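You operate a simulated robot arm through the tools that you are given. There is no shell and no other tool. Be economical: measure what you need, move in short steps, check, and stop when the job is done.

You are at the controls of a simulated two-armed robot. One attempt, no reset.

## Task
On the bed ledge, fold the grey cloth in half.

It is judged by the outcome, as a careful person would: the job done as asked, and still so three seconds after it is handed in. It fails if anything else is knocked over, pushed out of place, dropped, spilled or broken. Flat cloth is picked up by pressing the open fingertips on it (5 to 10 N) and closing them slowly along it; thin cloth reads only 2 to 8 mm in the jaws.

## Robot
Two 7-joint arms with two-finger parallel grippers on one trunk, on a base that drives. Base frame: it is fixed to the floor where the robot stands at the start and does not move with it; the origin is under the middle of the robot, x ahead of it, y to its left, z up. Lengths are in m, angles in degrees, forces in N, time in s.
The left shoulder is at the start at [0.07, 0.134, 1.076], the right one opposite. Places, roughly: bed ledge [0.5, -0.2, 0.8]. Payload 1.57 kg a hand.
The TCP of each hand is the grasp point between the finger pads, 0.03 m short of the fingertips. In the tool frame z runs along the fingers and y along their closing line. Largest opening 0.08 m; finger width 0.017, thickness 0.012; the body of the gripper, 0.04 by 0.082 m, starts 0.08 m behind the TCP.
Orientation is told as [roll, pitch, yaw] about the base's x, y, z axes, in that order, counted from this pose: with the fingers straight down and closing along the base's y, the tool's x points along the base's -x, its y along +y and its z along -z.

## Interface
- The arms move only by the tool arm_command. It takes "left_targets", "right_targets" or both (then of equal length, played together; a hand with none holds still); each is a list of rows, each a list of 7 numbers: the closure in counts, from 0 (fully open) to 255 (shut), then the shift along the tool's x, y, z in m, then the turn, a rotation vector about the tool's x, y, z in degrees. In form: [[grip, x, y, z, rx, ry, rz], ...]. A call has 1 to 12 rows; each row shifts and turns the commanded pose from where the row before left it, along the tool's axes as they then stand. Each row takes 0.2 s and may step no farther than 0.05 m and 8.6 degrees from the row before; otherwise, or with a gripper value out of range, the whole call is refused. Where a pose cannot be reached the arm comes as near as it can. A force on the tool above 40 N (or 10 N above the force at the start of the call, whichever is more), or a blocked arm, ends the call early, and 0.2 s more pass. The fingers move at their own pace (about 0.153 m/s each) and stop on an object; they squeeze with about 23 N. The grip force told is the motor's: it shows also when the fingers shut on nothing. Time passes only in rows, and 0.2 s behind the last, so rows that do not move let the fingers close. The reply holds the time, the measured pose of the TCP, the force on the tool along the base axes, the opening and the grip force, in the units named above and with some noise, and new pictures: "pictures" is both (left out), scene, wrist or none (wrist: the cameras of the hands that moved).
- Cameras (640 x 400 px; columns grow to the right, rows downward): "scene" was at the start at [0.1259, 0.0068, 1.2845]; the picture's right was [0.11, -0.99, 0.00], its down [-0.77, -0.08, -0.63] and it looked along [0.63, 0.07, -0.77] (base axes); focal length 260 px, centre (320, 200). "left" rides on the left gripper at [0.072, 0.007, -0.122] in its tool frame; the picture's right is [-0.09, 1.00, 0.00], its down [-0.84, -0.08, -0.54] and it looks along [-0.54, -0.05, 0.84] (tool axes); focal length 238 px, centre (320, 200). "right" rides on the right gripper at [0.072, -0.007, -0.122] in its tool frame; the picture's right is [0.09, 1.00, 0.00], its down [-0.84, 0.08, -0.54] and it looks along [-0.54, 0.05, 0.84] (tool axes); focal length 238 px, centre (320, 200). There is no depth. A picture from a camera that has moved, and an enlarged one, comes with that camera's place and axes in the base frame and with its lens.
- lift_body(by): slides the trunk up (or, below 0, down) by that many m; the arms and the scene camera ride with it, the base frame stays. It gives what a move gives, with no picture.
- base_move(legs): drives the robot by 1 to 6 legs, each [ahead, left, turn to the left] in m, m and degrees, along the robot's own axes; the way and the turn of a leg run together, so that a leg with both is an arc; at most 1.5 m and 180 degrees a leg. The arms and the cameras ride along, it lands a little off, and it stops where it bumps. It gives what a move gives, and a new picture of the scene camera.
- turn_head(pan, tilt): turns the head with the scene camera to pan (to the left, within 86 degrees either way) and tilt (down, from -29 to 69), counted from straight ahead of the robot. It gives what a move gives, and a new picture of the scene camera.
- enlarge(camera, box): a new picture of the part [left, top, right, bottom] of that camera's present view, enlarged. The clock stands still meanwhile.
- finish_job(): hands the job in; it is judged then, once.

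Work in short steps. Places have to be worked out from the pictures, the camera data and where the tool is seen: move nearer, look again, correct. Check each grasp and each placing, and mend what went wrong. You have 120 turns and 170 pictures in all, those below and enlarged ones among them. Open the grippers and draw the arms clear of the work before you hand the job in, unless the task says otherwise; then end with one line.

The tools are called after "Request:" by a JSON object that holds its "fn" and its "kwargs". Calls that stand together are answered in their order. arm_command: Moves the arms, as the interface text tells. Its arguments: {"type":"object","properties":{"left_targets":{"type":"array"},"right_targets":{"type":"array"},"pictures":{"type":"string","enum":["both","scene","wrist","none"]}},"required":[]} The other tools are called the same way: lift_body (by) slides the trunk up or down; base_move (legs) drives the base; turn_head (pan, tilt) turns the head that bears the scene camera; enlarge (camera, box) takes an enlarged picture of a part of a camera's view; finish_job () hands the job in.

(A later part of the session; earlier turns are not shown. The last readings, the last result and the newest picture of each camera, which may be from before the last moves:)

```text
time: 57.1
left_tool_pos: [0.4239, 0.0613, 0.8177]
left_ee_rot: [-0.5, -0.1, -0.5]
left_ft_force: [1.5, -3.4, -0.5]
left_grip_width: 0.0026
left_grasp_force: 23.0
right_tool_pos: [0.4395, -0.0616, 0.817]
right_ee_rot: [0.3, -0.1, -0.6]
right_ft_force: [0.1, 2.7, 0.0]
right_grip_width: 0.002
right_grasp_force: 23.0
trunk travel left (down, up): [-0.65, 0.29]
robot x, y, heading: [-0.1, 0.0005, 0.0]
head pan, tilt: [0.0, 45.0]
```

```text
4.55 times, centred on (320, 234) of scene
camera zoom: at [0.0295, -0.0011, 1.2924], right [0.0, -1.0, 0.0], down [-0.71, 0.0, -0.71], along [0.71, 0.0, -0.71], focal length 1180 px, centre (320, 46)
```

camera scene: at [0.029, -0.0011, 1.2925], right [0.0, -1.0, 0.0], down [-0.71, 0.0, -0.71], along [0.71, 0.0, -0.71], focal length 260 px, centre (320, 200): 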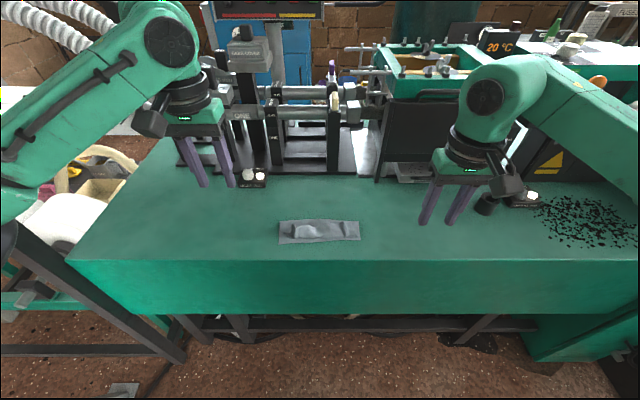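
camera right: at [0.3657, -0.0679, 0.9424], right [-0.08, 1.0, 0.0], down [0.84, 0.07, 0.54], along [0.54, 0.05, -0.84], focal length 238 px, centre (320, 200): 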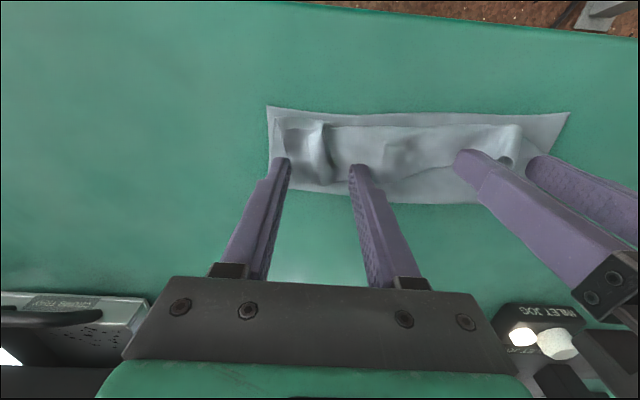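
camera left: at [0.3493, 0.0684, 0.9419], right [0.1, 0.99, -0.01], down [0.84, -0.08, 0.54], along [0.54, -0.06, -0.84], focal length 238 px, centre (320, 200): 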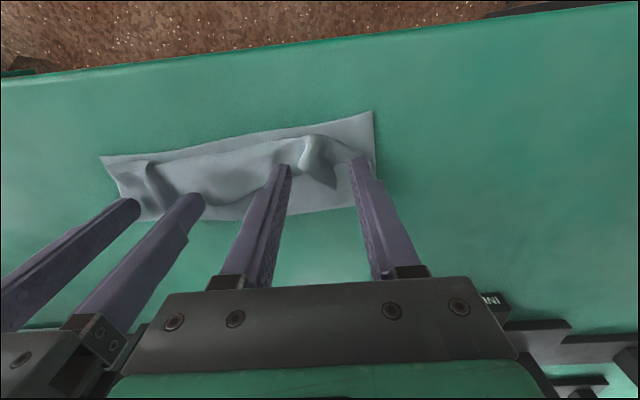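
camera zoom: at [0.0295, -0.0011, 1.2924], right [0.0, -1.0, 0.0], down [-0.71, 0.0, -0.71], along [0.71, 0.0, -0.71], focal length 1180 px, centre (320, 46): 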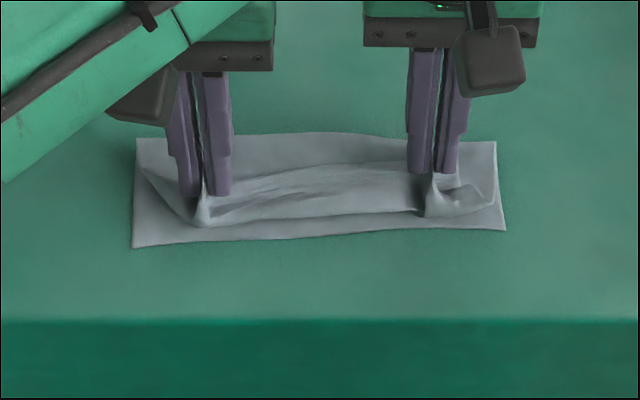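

Both hold the flap (2.6 and 2.0 mm) with the edge taut between them. I lift 3 cm to unroll the flap and check.

Request:
{"fn": "arm_command", "kwargs": {"left_targets": [[255, 0, 0, -0.015, 0, 0, 0], [255, -0.004, 0, -0.015, 0, 0, 0], [255, 0, 0, 0, 0, 0, 0]], "right_targets": [[255, 0, 0, -0.015, 0, 0, 0], [255, -0.004, 0, -0.015, 0, 0, 0], [255, 0, 0, 0, 0, 0, 0]], "pictures": "wrist"}}

Request:
{"fn": "enlarge", "kwargs": {"camera": "scene", "box": [250, 190, 390, 278]}}

```text
time: 57.9
left_tool_pos: [0.4269, 0.0612, 0.8485]
left_ee_rot: [-0.4, 0.0, -0.4]
left_ft_force: [1.6, -3.3, 0.5]
left_grip_width: 0.0024
left_grasp_force: 22.6
right_tool_pos: [0.4416, -0.0601, 0.847]
right_ee_rot: [0.1, 0.1, -0.5]
right_ft_force: [-0.4, 3.7, 0.2]
right_grip_width: 0.0021
right_grasp_force: 23.2
trunk travel left (down, up): [-0.65, 0.29]
robot x, y, heading: [-0.1042, 0.0004, 0.3]
head pan, tilt: [0.0, 45.0]
camera right: at [0.3699, -0.0676, 0.9706], right [-0.08, 1.0, 0.0], down [0.84, 0.07, 0.54], along [0.54, 0.05, -0.84], focal length 238 px, centre (320, 200)
camera left: at [0.354, 0.0687, 0.9705], right [0.1, 0.99, -0.01], down [0.84, -0.08, 0.54], along [0.54, -0.06, -0.84], focal length 238 px, centre (320, 200)
```

right: 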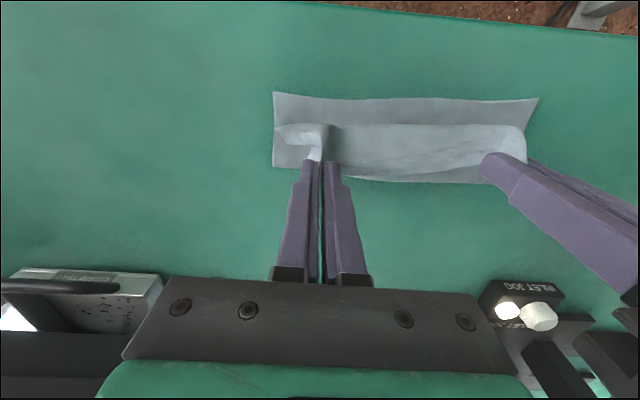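
left: 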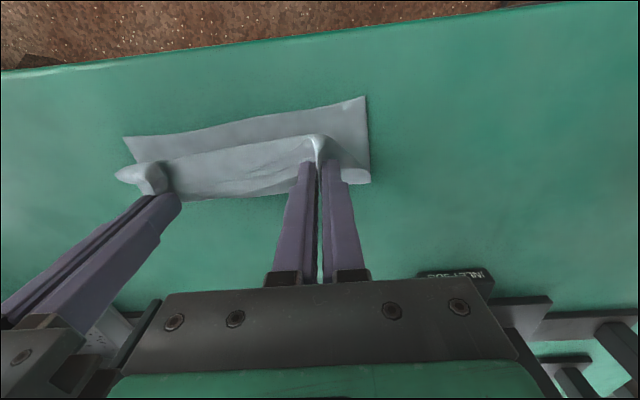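

```text
4.55 times, centred on (320, 234) of scene
camera zoom: at [0.0297, -0.0011, 1.2924], right [0.0, -1.0, 0.0], down [-0.71, 0.0, -0.71], along [0.71, 0.0, -0.71], focal length 1180 px, centre (320, 46)
```

zoom: 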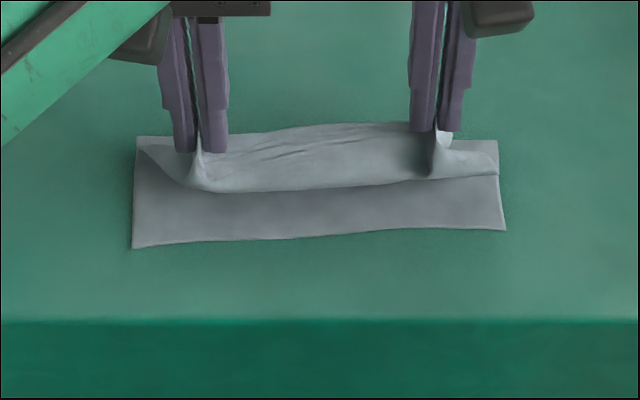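

The flap unrolls cleanly and the lower layer stays put. I lift further and back, to tip about (0.488, 0.855), to roll the fold line back to x≈0.48.

Request:
{"fn": "arm_command", "kwargs": {"left_targets": [[255, -0.0203, 0, -0.0123, 0, 0, 0], [255, -0.0203, 0, -0.0123, 0, 0, 0], [255, -0.0203, 0, -0.0123, 0, 0, 0], [255, 0, 0, 0, 0, 0, 0]], "right_targets": [[255, -0.0155, 0, -0.0127, 0, 0, 0], [255, -0.0155, 0, -0.0127, 0, 0, 0], [255, -0.0155, 0, -0.0127, 0, 0, 0], [255, 0, 0, 0, 0, 0, 0]], "pictures": "wrist"}}

Request:
{"fn": "enlarge", "kwargs": {"camera": "scene", "box": [250, 170, 410, 270]}}

```text
time: 58.9
left_tool_pos: [0.4876, 0.0621, 0.8863]
left_ee_rot: [-0.5, 0.0, -0.7]
left_ft_force: [0.0, -2.4, 0.1]
left_grip_width: 0.0021
left_grasp_force: 23.0
right_tool_pos: [0.4872, -0.0615, 0.8852]
right_ee_rot: [0.2, -0.1, -0.4]
right_ft_force: [0.1, 1.5, 0.1]
right_grip_width: 0.0019
right_grasp_force: 22.8
trunk travel left (down, up): [-0.65, 0.29]
robot x, y, heading: [-0.1031, 0.0027, -0.0]
head pan, tilt: [0.0, 45.0]
camera right: at [0.4158, -0.0681, 1.0083], right [-0.08, 1.0, 0.0], down [0.84, 0.07, 0.54], along [0.54, 0.05, -0.84], focal length 238 px, centre (320, 200)
camera left: at [0.4149, 0.0685, 1.0078], right [0.1, 0.99, -0.01], down [0.84, -0.08, 0.54], along [0.54, -0.06, -0.84], focal length 238 px, centre (320, 200)
```

right: 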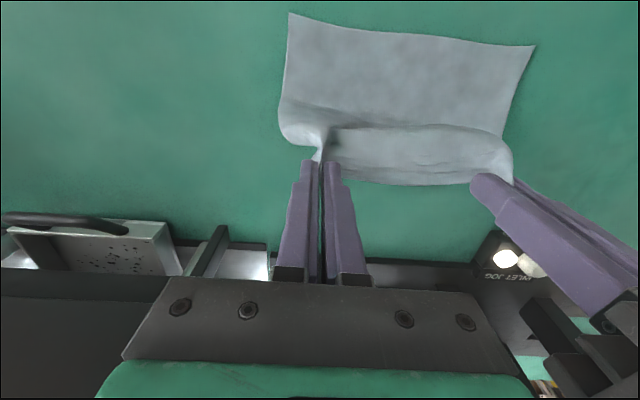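
left: 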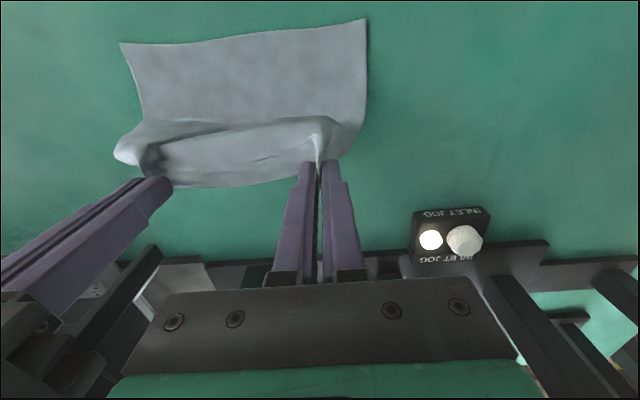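

```text
4.00 times, centred on (330, 220) of scene
camera zoom: at [0.0296, -0.0015, 1.2924], right [0.0, -1.0, 0.0], down [-0.71, 0.0, -0.71], along [0.71, 0.0, -0.71], focal length 1039 px, centre (280, 120)
```

zoom: 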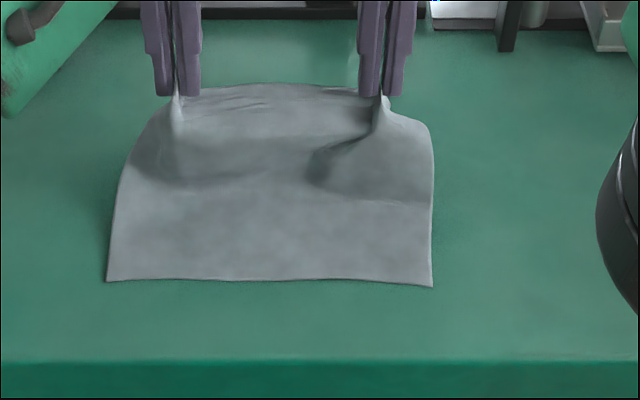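

The lower half is flat and the crease rises from about x 0.47, just as wanted. I now arc the edge forward and down with a gradual tilt, checking at 64°.

Request:
{"fn": "arm_command", "kwargs": {"left_targets": [[255, 0.0117, 0, 0.0003, 0, -8, 0], [255, 0.0143, 0, -0.0001, 0, -8, 0], [255, 0.0143, 0, -0.0005, 0, -8, 0], [255, 0.0145, 0, -0.001, 0, -8, 0], [255, 0.0139, 0, -0.0012, 0, -8, 0], [255, 0.0135, 0, -0.001, 0, -8, 0], [255, 0.014, 0, -0.0017, 0, -8, 0], [255, 0.014, 0, -0.0015, 0, -8, 0], [255, 0, 0, 0, 0, 0, 0]], "right_targets": [[255, 0.0117, 0, 0.0003, 0, -8, 0], [255, 0.0143, 0, -0.0001, 0, -8, 0], [255, 0.0143, 0, -0.0005, 0, -8, 0], [255, 0.0145, 0, -0.001, 0, -8, 0], [255, 0.0139, 0, -0.0012, 0, -8, 0], [255, 0.0135, 0, -0.001, 0, -8, 0], [255, 0.014, 0, -0.0017, 0, -8, 0], [255, 0.014, 0, -0.0015, 0, -8, 0], [255, 0, 0, 0, 0, 0, 0]], "pictures": "wrist"}}

Request:
{"fn": "enlarge", "kwargs": {"camera": "scene", "box": [250, 170, 410, 270]}}

```text
time: 60.9
left_tool_pos: [0.3915, 0.0623, 0.839]
left_ee_rot: [-0.8, -64.1, 0.1]
left_ft_force: [0.7, 0.1, -0.7]
left_grip_width: 0.0022
left_grasp_force: 23.2
right_tool_pos: [0.4031, -0.0599, 0.8416]
right_ee_rot: [0.3, -64.2, -0.9]
right_ft_force: [0.9, 0.0, -0.1]
right_grip_width: 0.0019
right_grasp_force: 23.4
right hand out of reach, approached as far as the arm can: row 1
trunk travel left (down, up): [-0.65, 0.29]
robot x, y, heading: [-0.1033, 0.0025, -0.0]
head pan, tilt: [0.0, 45.0]
camera right: at [0.2605, -0.0664, 0.8312], right [-0.03, 1.0, -0.08], down [-0.12, 0.08, 0.99], along [0.99, 0.04, 0.12], focal length 238 px, centre (320, 200)
camera left: at [0.2496, 0.0686, 0.8287], right [0.05, 1.0, 0.08], down [-0.12, -0.07, 0.99], along [0.99, -0.06, 0.12], focal length 238 px, centre (320, 200)
```

right: 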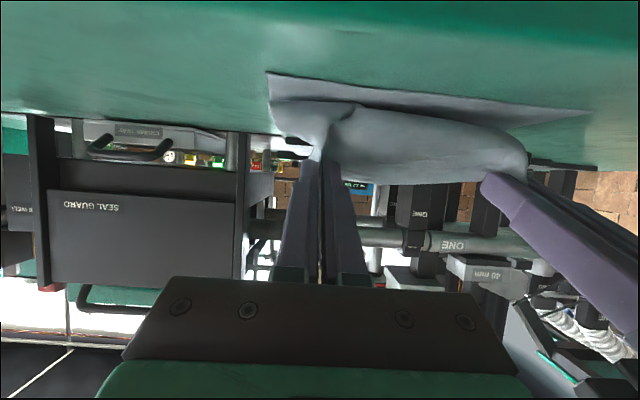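
left: 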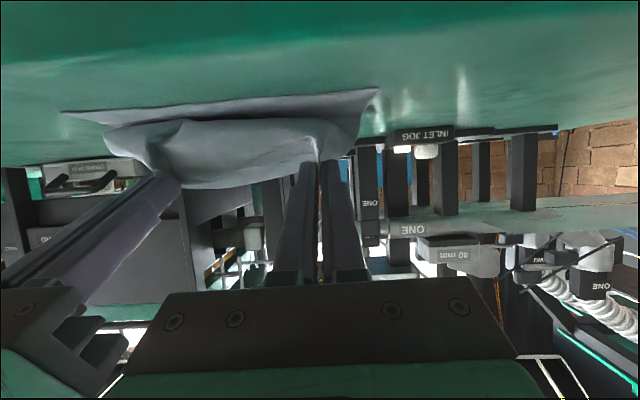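

```text
4.00 times, centred on (330, 220) of scene
camera zoom: at [0.0298, -0.0018, 1.2924], right [0.0, -1.0, 0.0], down [-0.71, 0.0, -0.71], along [0.71, 0.0, -0.71], focal length 1039 px, centre (280, 120)
```

zoom: 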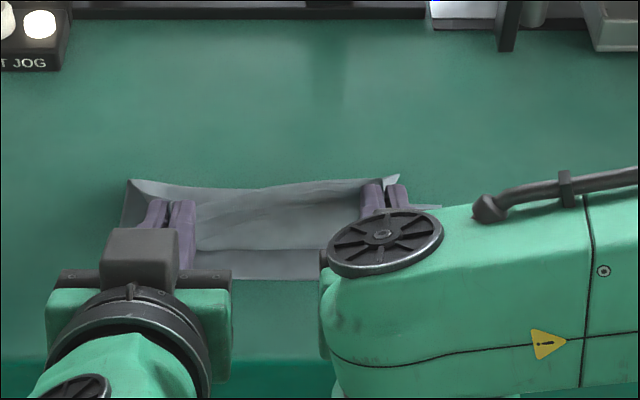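

The fold is proceeding well; the right hand is 1.2 cm behind because one row was lost. I continue to 80°, letting the right catch up.

Request:
{"fn": "arm_command", "kwargs": {"left_targets": [[255, 0.0139, 0, -0.0015, 0, -8, 0], [255, 0.0144, 0, -0.0017, 0, -8, 0], [255, 0, 0, 0, 0, 0, 0]], "right_targets": [[255, 0.0156, 0, -0.0051, 0, -8, 0], [255, 0.0156, 0, -0.0055, 0, -8, 0], [255, 0, 0, 0, 0, 0, 0]], "pictures": "wrist"}}

Request:
{"fn": "enlarge", "kwargs": {"camera": "scene", "box": [250, 190, 410, 290]}}

```text
time: 61.7
left_tool_pos: [0.3777, 0.0604, 0.8161]
left_ee_rot: [-2.5, -80.0, 1.9]
left_ft_force: [0.1, -0.3, 1.1]
left_grip_width: 0.0026
left_grasp_force: 23.3
right_tool_pos: [0.3817, -0.0612, 0.8169]
right_ee_rot: [0.9, -80.2, -1.5]
right_ft_force: [0.5, 0.0, -0.3]
right_grip_width: 0.0018
right_grasp_force: 23.2
trunk travel left (down, up): [-0.65, 0.29]
robot x, y, heading: [-0.1016, -0.0014, -0.1]
head pan, tilt: [0.0, 45.0]
camera right: at [0.2482, -0.0664, 0.7682], right [-0.01, 1.0, -0.09], down [-0.39, 0.08, 0.92], along [0.92, 0.04, 0.39], focal length 238 px, centre (320, 200)
camera left: at [0.2442, 0.0678, 0.7658], right [0.03, 1.0, 0.08], down [-0.39, -0.07, 0.92], along [0.92, -0.06, 0.39], focal length 238 px, centre (320, 200)
```

right: 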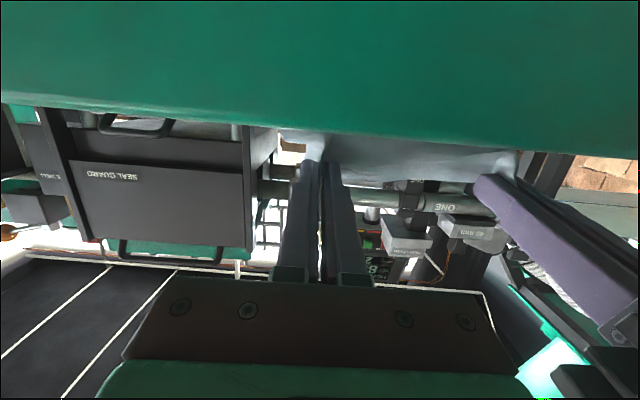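
left: 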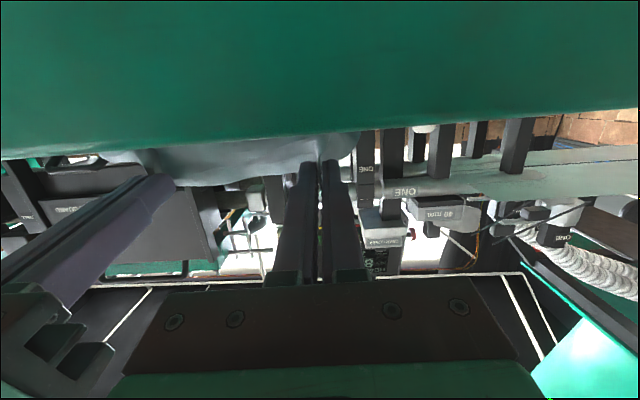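

```text
4.00 times, centred on (330, 240) of scene
camera zoom: at [0.0294, -0.0016, 1.2925], right [0.0, -1.0, 0.0], down [-0.71, 0.0, -0.71], along [0.71, 0.0, -0.71], focal length 1039 px, centre (280, 40)
```

zoom: 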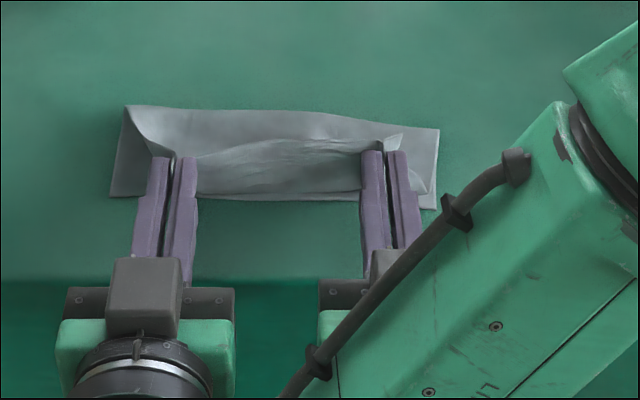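

Both hands are at 80° with the tips about 2.5 cm above the layer. I make the last tilt and lower the edge onto the front.

Request:
{"fn": "arm_command", "kwargs": {"left_targets": [[255, 0.0115, 0, -0.002, 0, -8, 0], [255, 0.007, 0, 0, 0, 0, 0], [255, 0, 0, 0, 0, 0, 0]], "right_targets": [[255, 0.0122, 0, -0.006, 0, -8, 0], [255, 0.007, 0, 0, 0, 0, 0], [255, 0, 0, 0, 0, 0, 0]], "pictures": "none"}}

Request:
{"fn": "enlarge", "kwargs": {"camera": "scene", "box": [250, 190, 410, 290]}}

```text
time: 62.5
left_tool_pos: [0.3736, 0.0606, 0.7985]
left_ee_rot: [-13.0, -88.0, 12.5]
left_ft_force: [-0.3, 0.4, 1.1]
left_grip_width: 0.0024
left_grasp_force: 22.8
right_tool_pos: [0.369, -0.0472, 0.8087]
right_ee_rot: [3.3, -87.9, -4.0]
right_ft_force: [-0.2, 0.0, 0.9]
right_grip_width: 0.0018
right_grasp_force: 23.3
right hand out of reach, approached as far as the arm can: row 1, 2
trunk travel left (down, up): [-0.65, 0.29]
robot x, y, heading: [-0.1018, 0.0005, 0.0]
head pan, tilt: [0.0, 45.0]
```

```text
4.00 times, centred on (330, 240) of scene
camera zoom: at [0.0294, -0.0007, 1.2925], right [0.0, -1.0, 0.0], down [-0.71, 0.0, -0.71], along [0.71, 0.0, -0.71], focal length 1039 px, centre (280, 40)
```

zoom: 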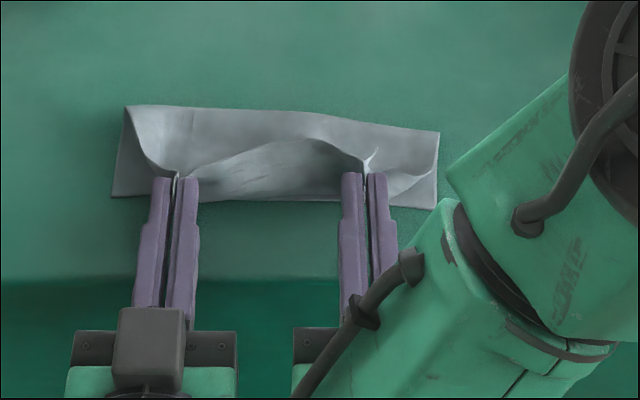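

The left is in place; the right hit its limit at 88° and drifted inward. I set the right back to 80°, out to y≈-0.061, and lower it.

Request:
{"fn": "arm_command", "kwargs": {"right_targets": [[255, 0, 0, 0, 0, 8, 0], [255, 0, -0.014, 0.004, 0, 0, 0], [255, 0.0066, 0, 0.0027, 0, 0, 0], [255, 0, 0, 0, 0, 0, 0]], "pictures": "none"}}

Request:
{"fn": "enlarge", "kwargs": {"camera": "scene", "box": [250, 190, 410, 290]}}

```text
time: 63.5
left_tool_pos: [0.3739, 0.0613, 0.7983]
left_ee_rot: [-12.3, -88.0, 11.8]
left_ft_force: [-0.2, -0.1, 1.1]
left_grip_width: 0.0024
left_grasp_force: 22.9
right_tool_pos: [0.3745, -0.0612, 0.8022]
right_ee_rot: [0.8, -80.0, -1.4]
right_ft_force: [-0.7, -0.2, 0.3]
right_grip_width: 0.002
right_grasp_force: 23.1
trunk travel left (down, up): [-0.65, 0.29]
robot x, y, heading: [-0.1018, 0.0014, 0.1]
head pan, tilt: [0.0, 45.0]
```

```text
4.00 times, centred on (330, 240) of scene
camera zoom: at [0.0292, -0.001, 1.2925], right [0.0, -1.0, 0.0], down [-0.71, 0.0, -0.71], along [0.71, 0.0, -0.71], focal length 1039 px, centre (280, 40)
```

zoom: 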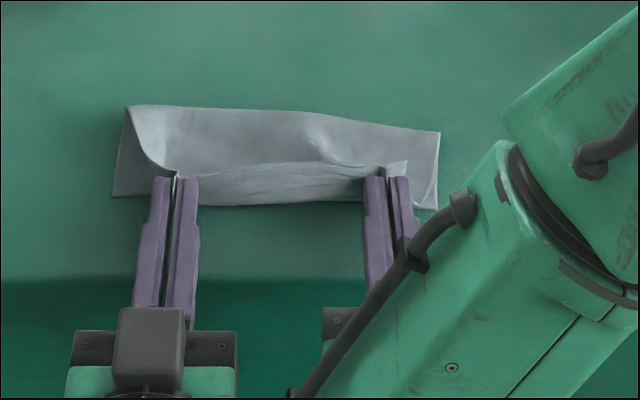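

The top layer hangs in a small curtain in front of the grips because of slack. I raise slightly and pull both hands about 2.5 cm towards the robot so the top layer lies straight, then look.

Request:
{"fn": "arm_command", "kwargs": {"left_targets": [[255, -0.006, 0, -0.008, 0, 0, 0], [255, -0.003, 0, -0.009, 0, 0, 0], [255, 0, 0, -0.008, 0, 0, 0], [255, 0, 0, 0, 0, 0, 0]], "right_targets": [[255, -0.005, 0, -0.009, 0, 0, 0], [255, -0.001, 0, -0.009, 0, 0, 0], [255, 0, 0, -0.008, 0, 0, 0], [255, 0, 0, 0, 0, 0, 0]], "pictures": "none"}}

Request:
{"fn": "enlarge", "kwargs": {"camera": "scene", "box": [250, 190, 410, 290]}}

```text
time: 64.5
left_tool_pos: [0.35, 0.0622, 0.8079]
left_ee_rot: [-12.1, -88.1, 11.7]
left_ft_force: [0.3, 1.0, 0.4]
left_grip_width: 0.0026
left_grasp_force: 22.9
right_tool_pos: [0.3496, -0.0611, 0.8116]
right_ee_rot: [0.8, -80.1, -1.4]
right_ft_force: [-0.1, 0.5, 0.2]
right_grip_width: 0.0021
right_grasp_force: 22.6
trunk travel left (down, up): [-0.65, 0.29]
robot x, y, heading: [-0.1047, -0.002, -0.1]
head pan, tilt: [0.0, 45.0]
```

```text
4.00 times, centred on (330, 240) of scene
camera zoom: at [0.0296, -0.0011, 1.2924], right [0.0, -1.0, 0.0], down [-0.71, 0.0, -0.71], along [0.71, 0.0, -0.71], focal length 1039 px, centre (280, 40)
```

zoom: 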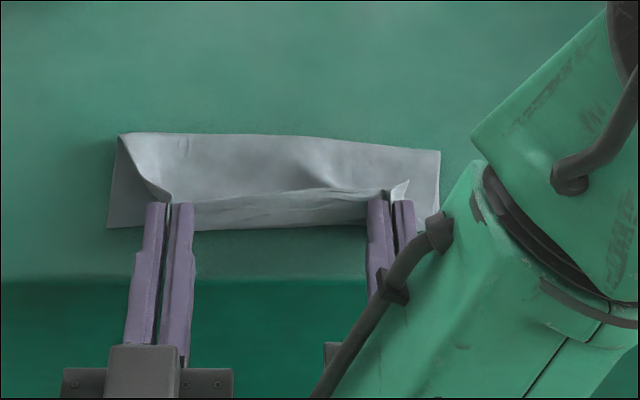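

The whole cloth slid forward 2 cm with the pull, so friction is low; the front edge is now at x≈0.38, still on the ledge. The "curtain" is just the finger-width strip I hold. I push the hands back +x 2 cm so the flipped strip will end at the front edge.

Request:
{"fn": "arm_command", "kwargs": {"left_targets": [[255, 0, 0, 0.01, 0, 0, 0], [255, 0, 0, 0.01, 0, 0, 0], [255, 0, 0, 0, 0, 0, 0]], "right_targets": [[255, 0.0017, 0, 0.01, 0, 0, 0], [255, 0.0017, 0, 0.01, 0, 0, 0], [255, 0, 0, 0, 0, 0, 0]], "pictures": "none"}}

Request:
{"fn": "enlarge", "kwargs": {"camera": "scene", "box": [250, 190, 410, 290]}}

```text
time: 65.3
left_tool_pos: [0.3692, 0.0615, 0.8069]
left_ee_rot: [-12.4, -87.9, 11.7]
left_ft_force: [0.0, 0.0, -0.4]
left_grip_width: 0.0024
left_grasp_force: 23.1
right_tool_pos: [0.3694, -0.0622, 0.8057]
right_ee_rot: [0.8, -80.0, -1.2]
right_ft_force: [0.8, -1.1, -0.1]
right_grip_width: 0.0017
right_grasp_force: 23.0
trunk travel left (down, up): [-0.65, 0.29]
robot x, y, heading: [-0.0996, -0.0017, -0.1]
head pan, tilt: [0.0, 45.0]
```

```text
4.00 times, centred on (330, 240) of scene
camera zoom: at [0.029, -0.0008, 1.2925], right [0.0, -1.0, 0.0], down [-0.71, 0.0, -0.71], along [0.71, 0.0, -0.71], focal length 1039 px, centre (280, 40)
```

zoom: 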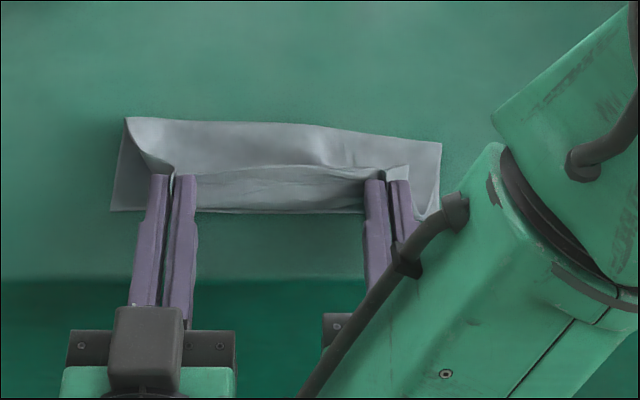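

I tilt the left past vertical (to about 100°) so its strip leans forward, then open both gently and back out.

Request:
{"fn": "arm_command", "kwargs": {"left_targets": [[255, 0, 0, 0, 0, -6, 0], [255, 0.004, 0, 0, 0, -6, 0], [235, 0, 0, 0, 0, 0, 0], [220, 0, 0, -0.003, 0, 0, 0], [200, 0, 0, -0.006, 0, 0, 0], [180, 0, 0, -0.01, 0, 0, 0], [180, 0, 0, -0.012, 0, 0, 0], [180, 0, 0, -0.01, 0, 0, 0]], "right_targets": [[255, 0.004, 0, 0, 0, 0, 0], [255, 0.004, 0, 0, 0, 0, 0], [235, 0, 0, 0, 0, 0, 0], [220, 0, 0, -0.003, 0, 0, 0], [200, 0, 0, -0.006, 0, 0, 0], [180, 0, 0, -0.01, 0, 0, 0], [180, 0, 0, -0.012, 0, 0, 0], [180, 0, 0, -0.01, 0, 0, 0]], "pictures": "none"}}

Request:
{"fn": "enlarge", "kwargs": {"camera": "scene", "box": [250, 190, 410, 290]}}

```text
time: 67.1
left_tool_pos: [0.3282, 0.0623, 0.7958]
left_ee_rot: [-177.6, -79.9, 177.2]
left_ft_force: [0.2, 0.0, 0.5]
left_grip_width: 0.0233
left_grasp_force: 0.1
right_tool_pos: [0.3263, -0.0617, 0.8051]
right_ee_rot: [0.9, -80.2, -1.5]
right_ft_force: [0.2, -0.4, 0.3]
right_grip_width: 0.0233
right_grasp_force: 0.2
trunk travel left (down, up): [-0.65, 0.29]
robot x, y, heading: [-0.0993, 0.0013, -0.2]
head pan, tilt: [0.0, 45.0]
```

```text
4.00 times, centred on (330, 240) of scene
camera zoom: at [0.0289, -0.0009, 1.2925], right [0.0, -1.0, 0.0], down [-0.71, 0.0, -0.71], along [0.71, 0.0, -0.71], focal length 1039 px, centre (280, 40)
```

zoom: 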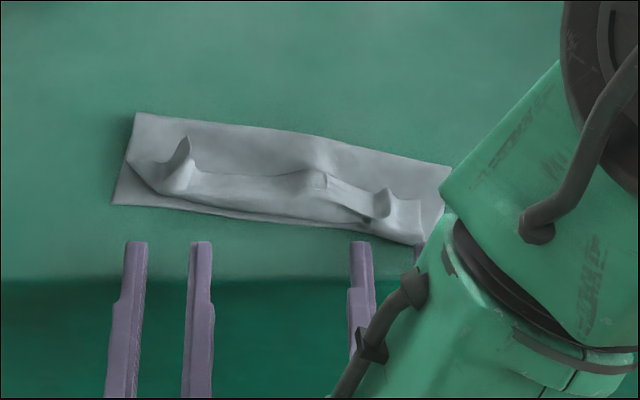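

The strip still lies folded back, because y-closing fingers can't turn it over. Better plan: reopen the cloth, then regrip the rear edge with the fingers closing along x so the edge points into the palm. First I raise and untilt both hands along the path they came.

Request:
{"fn": "arm_command", "kwargs": {"left_targets": [[140, -0.0295, 0, 0.0052, 0, 8, 0], [140, -0.03, 0, 0.001, 0, 8, 0], [140, -0.0209, 0, 0.0078, 0, 8, 0], [140, -0.0182, 0, 0.011, 0, 8, 0], [140, -0.0121, 0, 0.0166, 0, 8, 0], [140, -0.01, 0, 0.0173, 0, 8, 0], [140, -0.0123, 0, 0.0158, 0, 8, 0], [140, -0.0108, 0, 0.0104, 0, 8, 0], [140, -0.0081, 0, 0.0059, 0, 8, 0], [140, 0, 0, 0, 0, 8, 0], [140, 0, 0, 0, 0, 8, 0], [140, 0, 0, 0, 0, 8, 0]], "right_targets": [[140, -0.0295, 0, -0.0052, 0, 0, 0], [140, -0.0295, 0, -0.0052, 0, 0, 0], [140, -0.0214, 0, 0.0063, 0, 8, 0], [140, -0.0189, 0, 0.0097, 0, 8, 0], [140, -0.0133, 0, 0.0158, 0, 8, 0], [140, -0.0112, 0, 0.0166, 0, 8, 0], [140, -0.0134, 0, 0.0149, 0, 8, 0], [140, -0.0115, 0, 0.0096, 0, 8, 0], [140, -0.0085, 0, 0.0053, 0, 8, 0], [140, 0, 0, 0, 0, 8, 0], [140, 0, 0, 0, 0, 8, 0], [140, 0, 0, 0, 0, 8, 0]]}}

```text
time: 69.7
left_tool_pos: [0.4567, 0.0571, 0.8846]
left_ee_rot: [-0.7, -3.8, -0.6]
left_ft_force: [-0.3, 0.8, -0.2]
left_grip_width: 0.036
left_grasp_force: 0.1
left hand out of reach, approached as far as the arm can: row 11, 12
right_tool_pos: [0.4383, -0.063, 0.9029]
right_ee_rot: [0.3, 0.1, -0.6]
right_ft_force: [0.6, 0.2, -1.0]
right_grip_width: 0.036
right_grasp_force: 0.0
trunk travel left (down, up): [-0.65, 0.29]
robot x, y, heading: [-0.1049, -0.0003, -0.1]
head pan, tilt: [0.0, 45.0]
camera scene: at [0.0312, -0.0014, 1.2922], right [0.0, -1.0, 0.0], down [-0.71, 0.0, -0.71], along [0.71, 0.0, -0.71], focal length 260 px, centre (320, 200)
camera right: at [0.3664, -0.0705, 1.0266], right [-0.08, 1.0, 0.0], down [0.84, 0.07, 0.54], along [0.54, 0.05, -0.84], focal length 238 px, centre (320, 200)
camera left: at [0.376, 0.0656, 1.0018], right [0.1, 0.99, -0.01], down [0.8, -0.08, 0.6], along [0.6, -0.07, -0.8], focal length 238 px, centre (320, 200)
```

scene: 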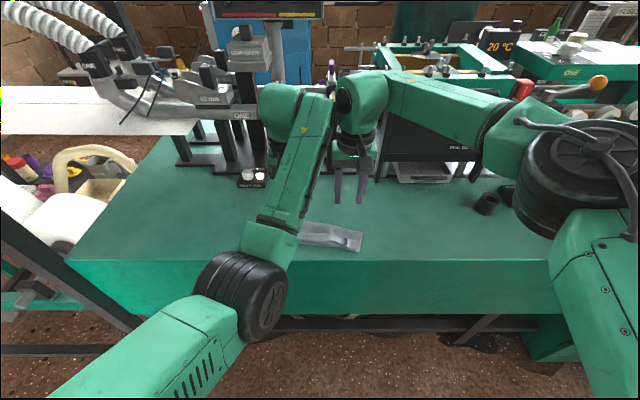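
right: 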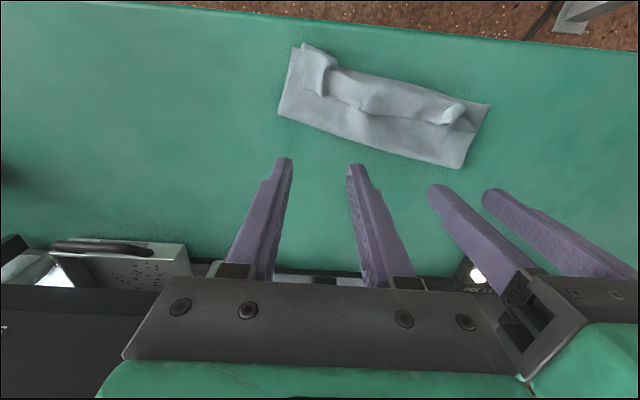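
left: 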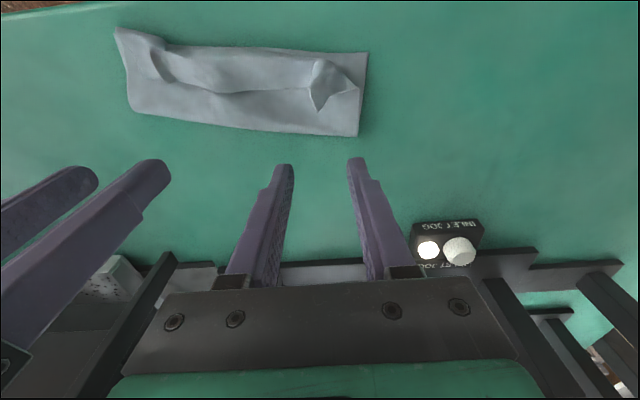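

Untilting from past 88° flipped the left elbow again, so in future I'll tilt less. I back away 0.3 m and unwind it as before.

Request:
{"fn": "base_move", "kwargs": {"legs": [[-0.3, 0, 0]]}}

Request:
{"fn": "arm_command", "kwargs": {"right_targets": [[140, 0, -0.03, -0.02, 0, 0, 0], [140, 0, -0.03, -0.02, 0, 0, 0], [140, 0, -0.03, -0.02, 0, 0, 0], [140, 0, -0.03, 0, 0, 0, 0], [140, 0, -0.03, 0, 0, 0, 0]], "left_targets": [[140, 0, 0.02, 0, 0, -8, 0], [140, 0, 0.02, 0, 0, -8, 0], [140, 0, 0.02, 0, 0, -8, 0], [140, 0, 0.02, 0, 0, -8, 0], [140, 0, 0.02, 0, 0, -8, 0]], "pictures": "none"}}

```text
time: 71.7
left_tool_pos: [0.1534, 0.0581, 0.8848]
left_ee_rot: [-0.5, -4.1, -0.6]
left_ft_force: [-1.0, -0.3, 0.5]
left_grip_width: 0.0361
left_grasp_force: 0.0
right_tool_pos: [0.1343, -0.0649, 0.9036]
right_ee_rot: [0.2, 0.0, -0.8]
right_ft_force: [0.0, -0.3, -0.3]
right_grip_width: 0.0361
right_grasp_force: 0.1
trunk travel left (down, up): [-0.65, 0.29]
robot x, y, heading: [-0.4003, 0.004, -0.3]
head pan, tilt: [0.0, 45.0]
camera scene: at [-0.2731, -0.0009, 1.2924], right [0.0, -1.0, 0.0], down [-0.71, 0.0, -0.71], along [0.71, 0.0, -0.71], focal length 260 px, centre (320, 200)
```

scene: 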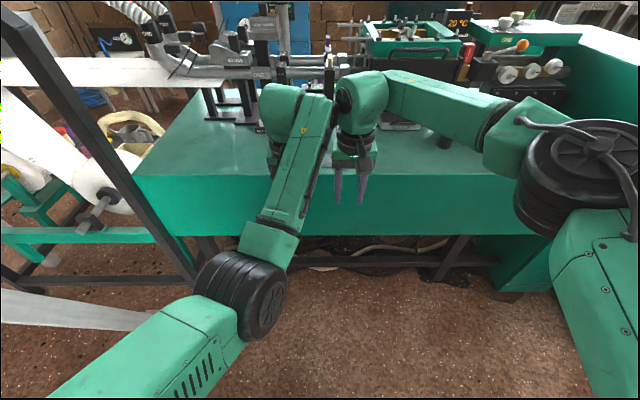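

```text
time: 72.9
left_tool_pos: [0.1634, 0.1704, 0.905]
left_ee_rot: [1.1, -46.7, -0.5]
left_ft_force: [-0.3, -0.2, -0.5]
left_grip_width: 0.0362
left_grasp_force: 0.0
right_tool_pos: [0.1314, -0.2158, 0.964]
right_ee_rot: [0.1, 0.0, -0.8]
right_ft_force: [-0.6, 0.8, -0.3]
right_grip_width: 0.0362
right_grasp_force: 0.1
trunk travel left (down, up): [-0.65, 0.29]
robot x, y, heading: [-0.408, 0.003, -0.4]
head pan, tilt: [0.0, 45.0]
```

Left is now at 47° with no trouble. I bring it back, up and to about 82°.

Request:
{"fn": "arm_command", "kwargs": {"left_targets": [[140, -0.008, 0, -0.035, 0, -7, 0], [140, -0.0125, 0, -0.034, 0, -7, 0], [140, -0.0165, 0, -0.032, 0, -7, 0], [140, -0.02, 0, -0.03, 0, -7, 0], [140, -0.024, 0, -0.027, 0, -7, 0], [140, 0, 0, 0, 0, 0, 0]], "pictures": "scene"}}

```text
time: 73.5
left_tool_pos: [0.1433, 0.1703, 1.023]
left_ee_rot: [2.1, -66.0, -1.5]
left_ft_force: [-0.5, -0.9, 0.1]
left_grip_width: 0.0365
left_grasp_force: 0.0
right_tool_pos: [0.1303, -0.215, 0.9637]
right_ee_rot: [0.1, 0.0, -0.9]
right_ft_force: [1.0, -0.4, 0.0]
right_grip_width: 0.036
right_grasp_force: 0.1
trunk travel left (down, up): [-0.65, 0.29]
robot x, y, heading: [-0.4048, -0.0021, -0.3]
head pan, tilt: [0.0, 45.0]
stopped in row 2 (left hand): the arm was blocked; the commanded pose is now the measured one
camera scene: at [-0.2744, -0.001, 1.2926], right [0.0, -1.0, 0.0], down [-0.71, 0.0, -0.71], along [0.71, 0.0, -0.71], focal length 260 px, centre (320, 200)
```

scene: 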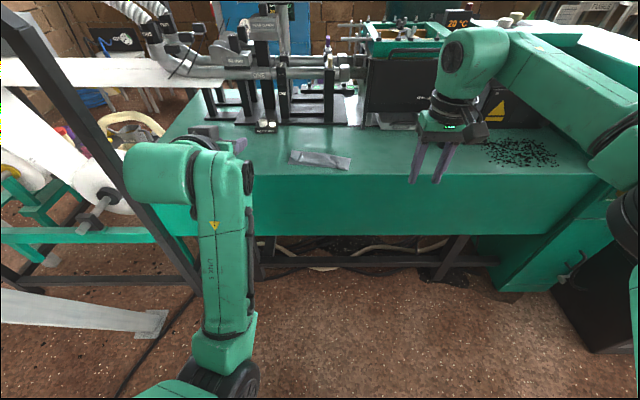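

Same stage as last time. I yaw the hand to the right about the vertical to push the elbow outward.

Request:
{"fn": "arm_command", "kwargs": {"left_targets": [[140, 0, -0.005, 0, 4.6, 0, 2], [140, 0, -0.005, 0, 4.6, 0, 2], [140, 0, -0.005, 0, 4.6, 0, 2], [140, 0, -0.005, 0, 4.6, 0, 2], [140, 0, -0.005, 0, 4.6, 0, 2], [140, 0, -0.005, 0, 4.6, 0, 2], [140, 0, 0, 0, 4.6, 0, 2], [140, 0, 0, 0, 4.6, 0, 2], [140, 0, 0, 0, 4.6, 0, 2], [140, 0, 0, 0, 4.6, 0, 2], [140, 0, 0, 0, 4.6, 0, 2], [140, 0, 0, 0, 4.6, 0, 2]], "pictures": "scene"}}

```text
time: 76.1
left_tool_pos: [0.1381, 0.1404, 1.0205]
left_ee_rot: [-0.1, -65.9, -59.9]
left_ft_force: [-0.3, -1.0, -0.1]
left_grip_width: 0.0364
left_grasp_force: 0.0
right_tool_pos: [0.1321, -0.2138, 0.9639]
right_ee_rot: [0.1, 0.0, -0.8]
right_ft_force: [-0.2, 0.0, -0.3]
right_grip_width: 0.0364
right_grasp_force: 0.1
trunk travel left (down, up): [-0.65, 0.29]
robot x, y, heading: [-0.4021, 0.006, -0.3]
head pan, tilt: [0.0, 45.0]
camera scene: at [-0.2732, -0.0005, 1.2924], right [0.0, -1.0, 0.0], down [-0.71, 0.0, -0.71], along [0.71, 0.0, -0.71], focal length 260 px, centre (320, 200)
```

scene: 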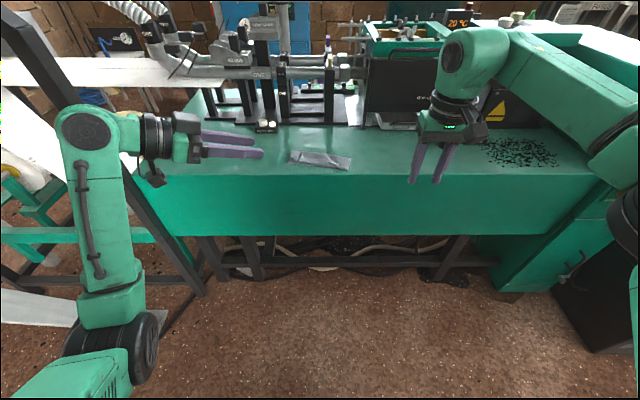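

Clean result. From here the x-closing orientation (yaw -90°) is natural: I untilt to fingers-down and yaw the remaining 30°.

Request:
{"fn": "arm_command", "kwargs": {"left_targets": [[140, 0, 0, 0, 0, 8, 0], [140, 0, 0, 0, 0, 8, 0], [140, 0, 0, 0, 0, 8, 0], [140, 0, 0, 0, 0, 8, 0], [140, 0, 0, 0, 0, 8, 0], [140, 0, 0, 0, 0, 8, 0], [140, 0, 0, 0, 0, 8, 0], [140, 0, 0, 0, 0, 8, 0], [140, 0, 0, 0, 0, 2, 7.5], [140, 0, 0, 0, 0, 0, 7.5], [140, 0, 0, 0, 0, 0, 7.5], [140, 0, 0, 0, 0, 0, 7.5]], "right_targets": [[140, 0, 0, 0, 0, 0, -8], [140, 0, 0, 0, 0, 0, -8], [140, 0, 0, 0, 0, 0, -8], [140, 0, 0, 0, 0, 0, -8], [140, 0, 0, 0, 0, 0, -8], [140, 0, 0, 0, 0, 0, -8], [140, 0, 0, 0, 0, 0, -8], [140, 0, 0, 0, 0, 0, -8], [140, 0, 0, 0, 0, 0, -8], [140, 0, 0, 0, 0, 0, -8], [140, 0, 0, 0, 0, 0, -8], [140, 0, 0, 0, 0, 0, -2]], "pictures": "scene"}}

```text
time: 78.7
left_tool_pos: [0.1376, 0.1409, 1.0216]
left_ee_rot: [-0.2, 0.3, -90.0]
left_ft_force: [0.0, 0.2, -0.9]
left_grip_width: 0.0361
left_grasp_force: 0.1
right_tool_pos: [0.1168, -0.2266, 0.9594]
right_ee_rot: [0.1, -0.1, 11.2]
right_ft_force: [0.2, 0.3, 0.3]
right_grip_width: 0.0359
right_grasp_force: 0.2
right hand out of reach, approached as far as the arm can: row 2, 3, 4, 5, 6, 7, 8, 9, 10, 11
trunk travel left (down, up): [-0.65, 0.29]
robot x, y, heading: [-0.4071, 0.002, -0.3]
head pan, tilt: [0.0, 45.0]
camera scene: at [-0.2735, -0.0008, 1.2924], right [0.0, -1.0, 0.0], down [-0.71, 0.0, -0.71], along [0.71, 0.0, -0.71], focal length 260 px, centre (320, 200)
```

scene: 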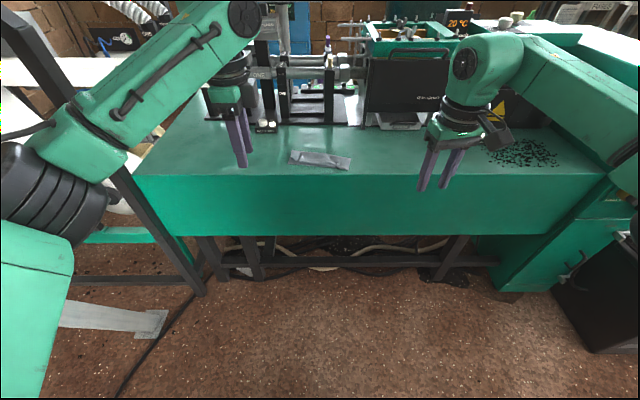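

Left is at yaw -90° fine; the right hits a limit turning that way. I try the right at -90° instead, which is equivalent for x-closing.

Request:
{"fn": "arm_command", "kwargs": {"right_targets": [[140, 0, 0, 0, 0, 0, 8.5], [140, 0, 0, 0, 0, 0, 8.5], [140, 0, 0, 0, 0, 0, 8.5], [140, 0, 0, 0, 0, 0, 8.5], [140, 0, 0, 0, 0, 0, 8.5], [140, 0, 0, 0, 0, 0, 8.5], [140, 0, 0, 0, 0, 0, 8.5], [140, 0, 0, 0, 0, 0, 8.5], [140, 0, 0, 0, 0, 0, 8.5], [140, 0, 0, 0, 0, 0, 8.5], [140, 0, 0, 0, 0, 0, 8.5], [140, 0, 0, 0, 0, 0, 7.7]], "pictures": "scene"}}

```text
time: 81.3
left_tool_pos: [0.1376, 0.14, 1.0204]
left_ee_rot: [-0.1, 0.2, -89.8]
left_ft_force: [-0.4, 0.1, 1.4]
left_grip_width: 0.0359
left_grasp_force: 0.0
right_tool_pos: [0.116, -0.2263, 0.9608]
right_ee_rot: [0.1, 0.1, -88.2]
right_ft_force: [-0.9, -0.6, 0.5]
right_grip_width: 0.0357
right_grasp_force: 0.1
trunk travel left (down, up): [-0.65, 0.29]
robot x, y, heading: [-0.404, 0.0016, -0.2]
head pan, tilt: [0.0, 45.0]
camera scene: at [-0.2734, -0.0009, 1.2924], right [0.0, -1.0, 0.0], down [-0.71, 0.0, -0.71], along [0.71, 0.0, -0.71], focal length 260 px, centre (320, 200)
```

scene: 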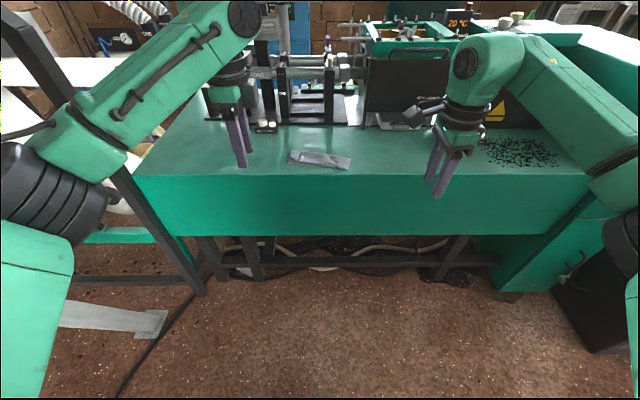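

Both hands now close along x. With them I can pinch the folded-back strip from above with its edge pointing into the palm, without fully reopening the cloth. I drive forward again.

Request:
{"fn": "base_move", "kwargs": {"legs": [[0.3, 0, 0]]}}

Request:
{"fn": "enlarge", "kwargs": {"camera": "scene", "box": [250, 190, 410, 290]}}

```text
time: 83.3
left_tool_pos: [0.4371, 0.1405, 1.0213]
left_ee_rot: [0.1, 0.3, -89.8]
left_ft_force: [0.2, -0.5, -0.3]
left_grip_width: 0.0362
left_grasp_force: 0.0
right_tool_pos: [0.4151, -0.2275, 0.9612]
right_ee_rot: [0.1, 0.2, -87.9]
right_ft_force: [0.5, -0.1, 0.5]
right_grip_width: 0.0364
right_grasp_force: 0.0
trunk travel left (down, up): [-0.65, 0.29]
robot x, y, heading: [-0.106, 0.0015, -0.6]
head pan, tilt: [0.0, 45.0]
camera scene: at [0.0248, -0.0019, 1.2925], right [0.0, -1.0, 0.0], down [-0.71, 0.0, -0.71], along [0.71, 0.0, -0.71], focal length 260 px, centre (320, 200)
```

scene: 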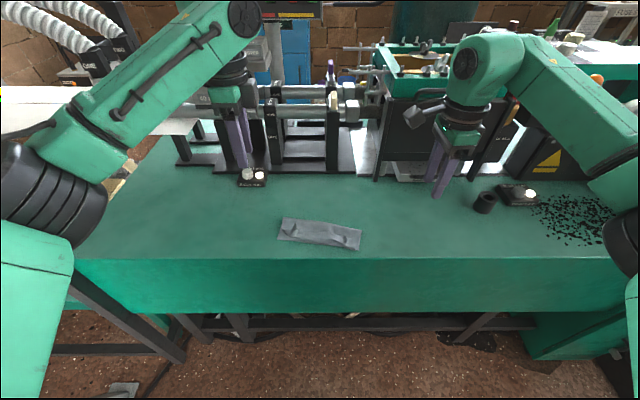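

```text
4.00 times, centred on (330, 240) of scene
camera zoom: at [0.0248, -0.0019, 1.2925], right [0.0, -1.0, 0.0], down [-0.71, 0.0, -0.71], along [0.71, 0.0, -0.71], focal length 1039 px, centre (280, 40)
```

zoom: 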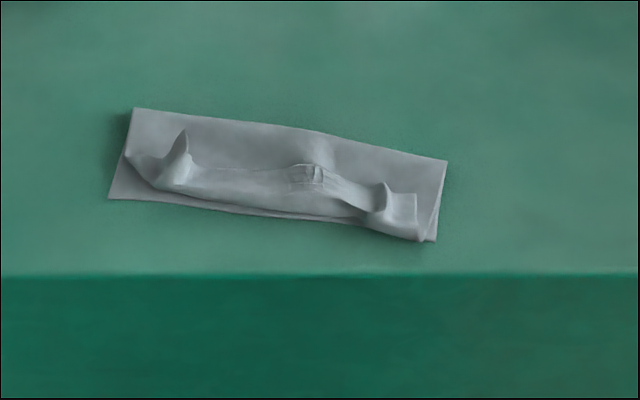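

The cloth is turned about 12°. Strip roll/edge: left (y 0.065) x 0.404/0.43, right (y -0.07) x 0.370/0.401. I position both hands above, opened to 6 cm in x.

Request:
{"fn": "arm_command", "kwargs": {"left_targets": [[64, -0.0189, -0.0068, 0.0403, 0, 0, 0], [64, -0.0189, -0.0068, 0.0403, 0, 0, 0], [64, -0.0189, -0.0068, 0.0403, 0, 0, 0], [64, -0.0189, -0.0068, 0.0403, 0, 0, 0], [64, 0, 0, 0, 0, 0, 0]], "right_targets": [[64, 0.0394, -0.0095, 0.0253, 0, 0, 0], [64, 0.0394, -0.0095, 0.0253, 0, 0, 0], [64, 0.0394, -0.0095, 0.0253, 0, 0, 0], [64, 0.0394, -0.0095, 0.0253, 0, 0, 0], [64, 0, 0, 0, 0, 0, 0]]}}

```text
time: 84.5
left_tool_pos: [0.409, 0.065, 0.8587]
left_ee_rot: [0.1, 0.4, -89.8]
left_ft_force: [-0.1, 1.0, 0.2]
left_grip_width: 0.0598
left_grasp_force: 0.0
right_tool_pos: [0.369, -0.0714, 0.8605]
right_ee_rot: [0.0, 0.3, -88.1]
right_ft_force: [0.2, -0.4, 0.3]
right_grip_width: 0.0603
right_grasp_force: 0.0
trunk travel left (down, up): [-0.65, 0.29]
robot x, y, heading: [-0.1059, -0.0006, -0.4]
head pan, tilt: [0.0, 45.0]
camera scene: at [0.0248, -0.0025, 1.2925], right [0.0, -1.0, 0.0], down [-0.71, 0.0, -0.71], along [0.71, 0.0, -0.71], focal length 260 px, centre (320, 200)
camera right: at [0.3599, -0.0005, 0.9831], right [0.99, 0.13, 0.0], down [0.11, -0.83, 0.54], along [0.07, -0.54, -0.84], focal length 238 px, centre (320, 200)
camera left: at [0.4143, 0.1346, 0.9817], right [1.0, -0.09, 0.0], down [-0.07, -0.84, 0.54], along [-0.05, -0.54, -0.84], focal length 238 px, centre (320, 200)
```

scene: 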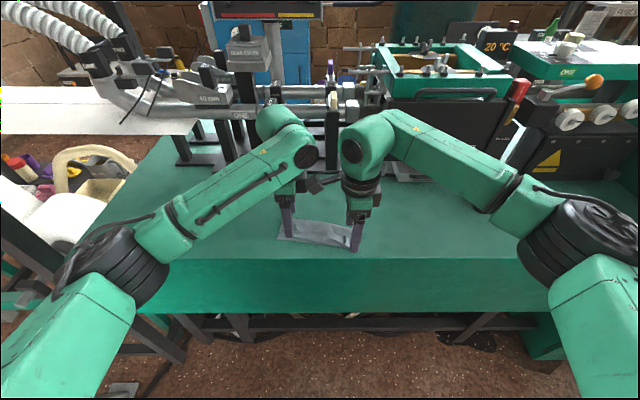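
right: 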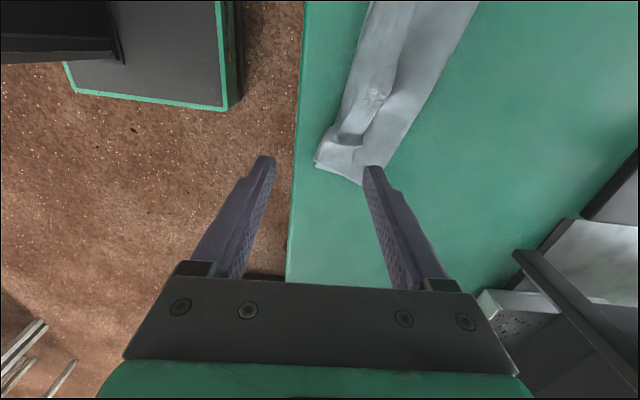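
left: 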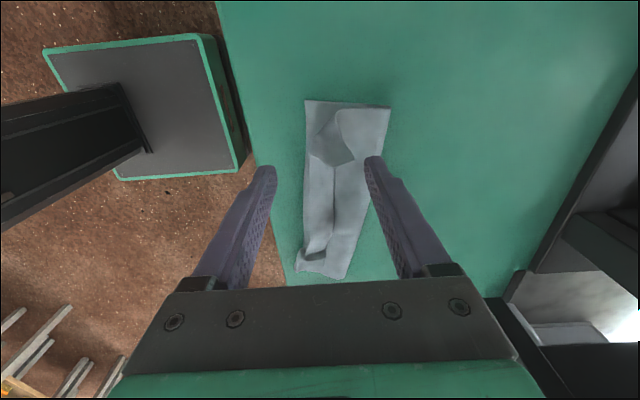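

Excellent side views. I centre the left at (0.402, 0.055) fully open and the right at (0.380, -0.068), then descend to 6 mm above the layers.

Request:
{"fn": "arm_command", "kwargs": {"left_targets": [[0, -0.01, -0.007, 0, 0, 0, 0], [0, 0, 0, 0.02, 0, 0, 0], [0, 0, 0, 0.0165, 0, 0, 0], [0, 0, 0, 0, 0, 0, 0]], "right_targets": [[64, 0.003, 0.011, 0, 0, 0, 0], [64, 0, 0, 0.02, 0, 0, 0], [64, 0, 0, 0.018, 0, 0, 0], [64, 0, 0, 0, 0, 0, 0]], "pictures": "wrist"}}

```text
time: 85.5
left_tool_pos: [0.4012, 0.055, 0.8234]
left_ee_rot: [0.0, 0.3, -89.8]
left_ft_force: [0.0, 0.6, 0.4]
left_grip_width: 0.0798
left_grasp_force: 0.0
right_tool_pos: [0.382, -0.0669, 0.8209]
right_ee_rot: [0.1, 0.1, -87.9]
right_ft_force: [-0.4, -0.1, 0.4]
right_grip_width: 0.0599
right_grasp_force: 0.1
trunk travel left (down, up): [-0.65, 0.29]
robot x, y, heading: [-0.108, -0.001, -0.1]
head pan, tilt: [0.0, 45.0]
camera right: at [0.3716, 0.0032, 0.9455], right [0.99, 0.13, 0.0], down [0.11, -0.83, 0.54], along [0.07, -0.54, -0.84], focal length 238 px, centre (320, 200)
camera left: at [0.4075, 0.1249, 0.9452], right [1.0, -0.09, 0.0], down [-0.07, -0.84, 0.54], along [-0.05, -0.54, -0.84], focal length 238 px, centre (320, 200)
```

right: 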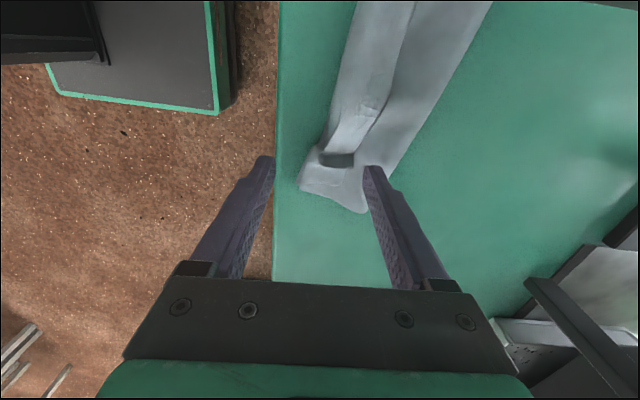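
left: 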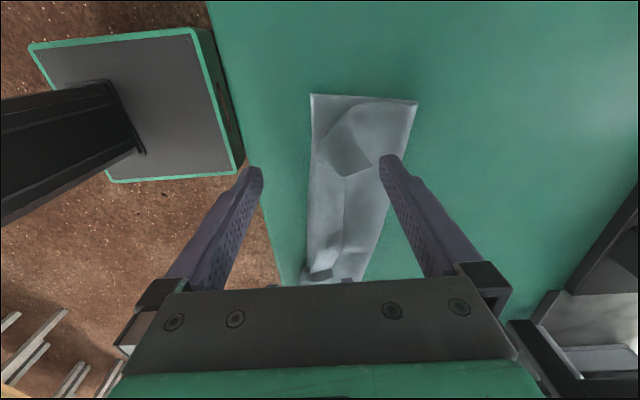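

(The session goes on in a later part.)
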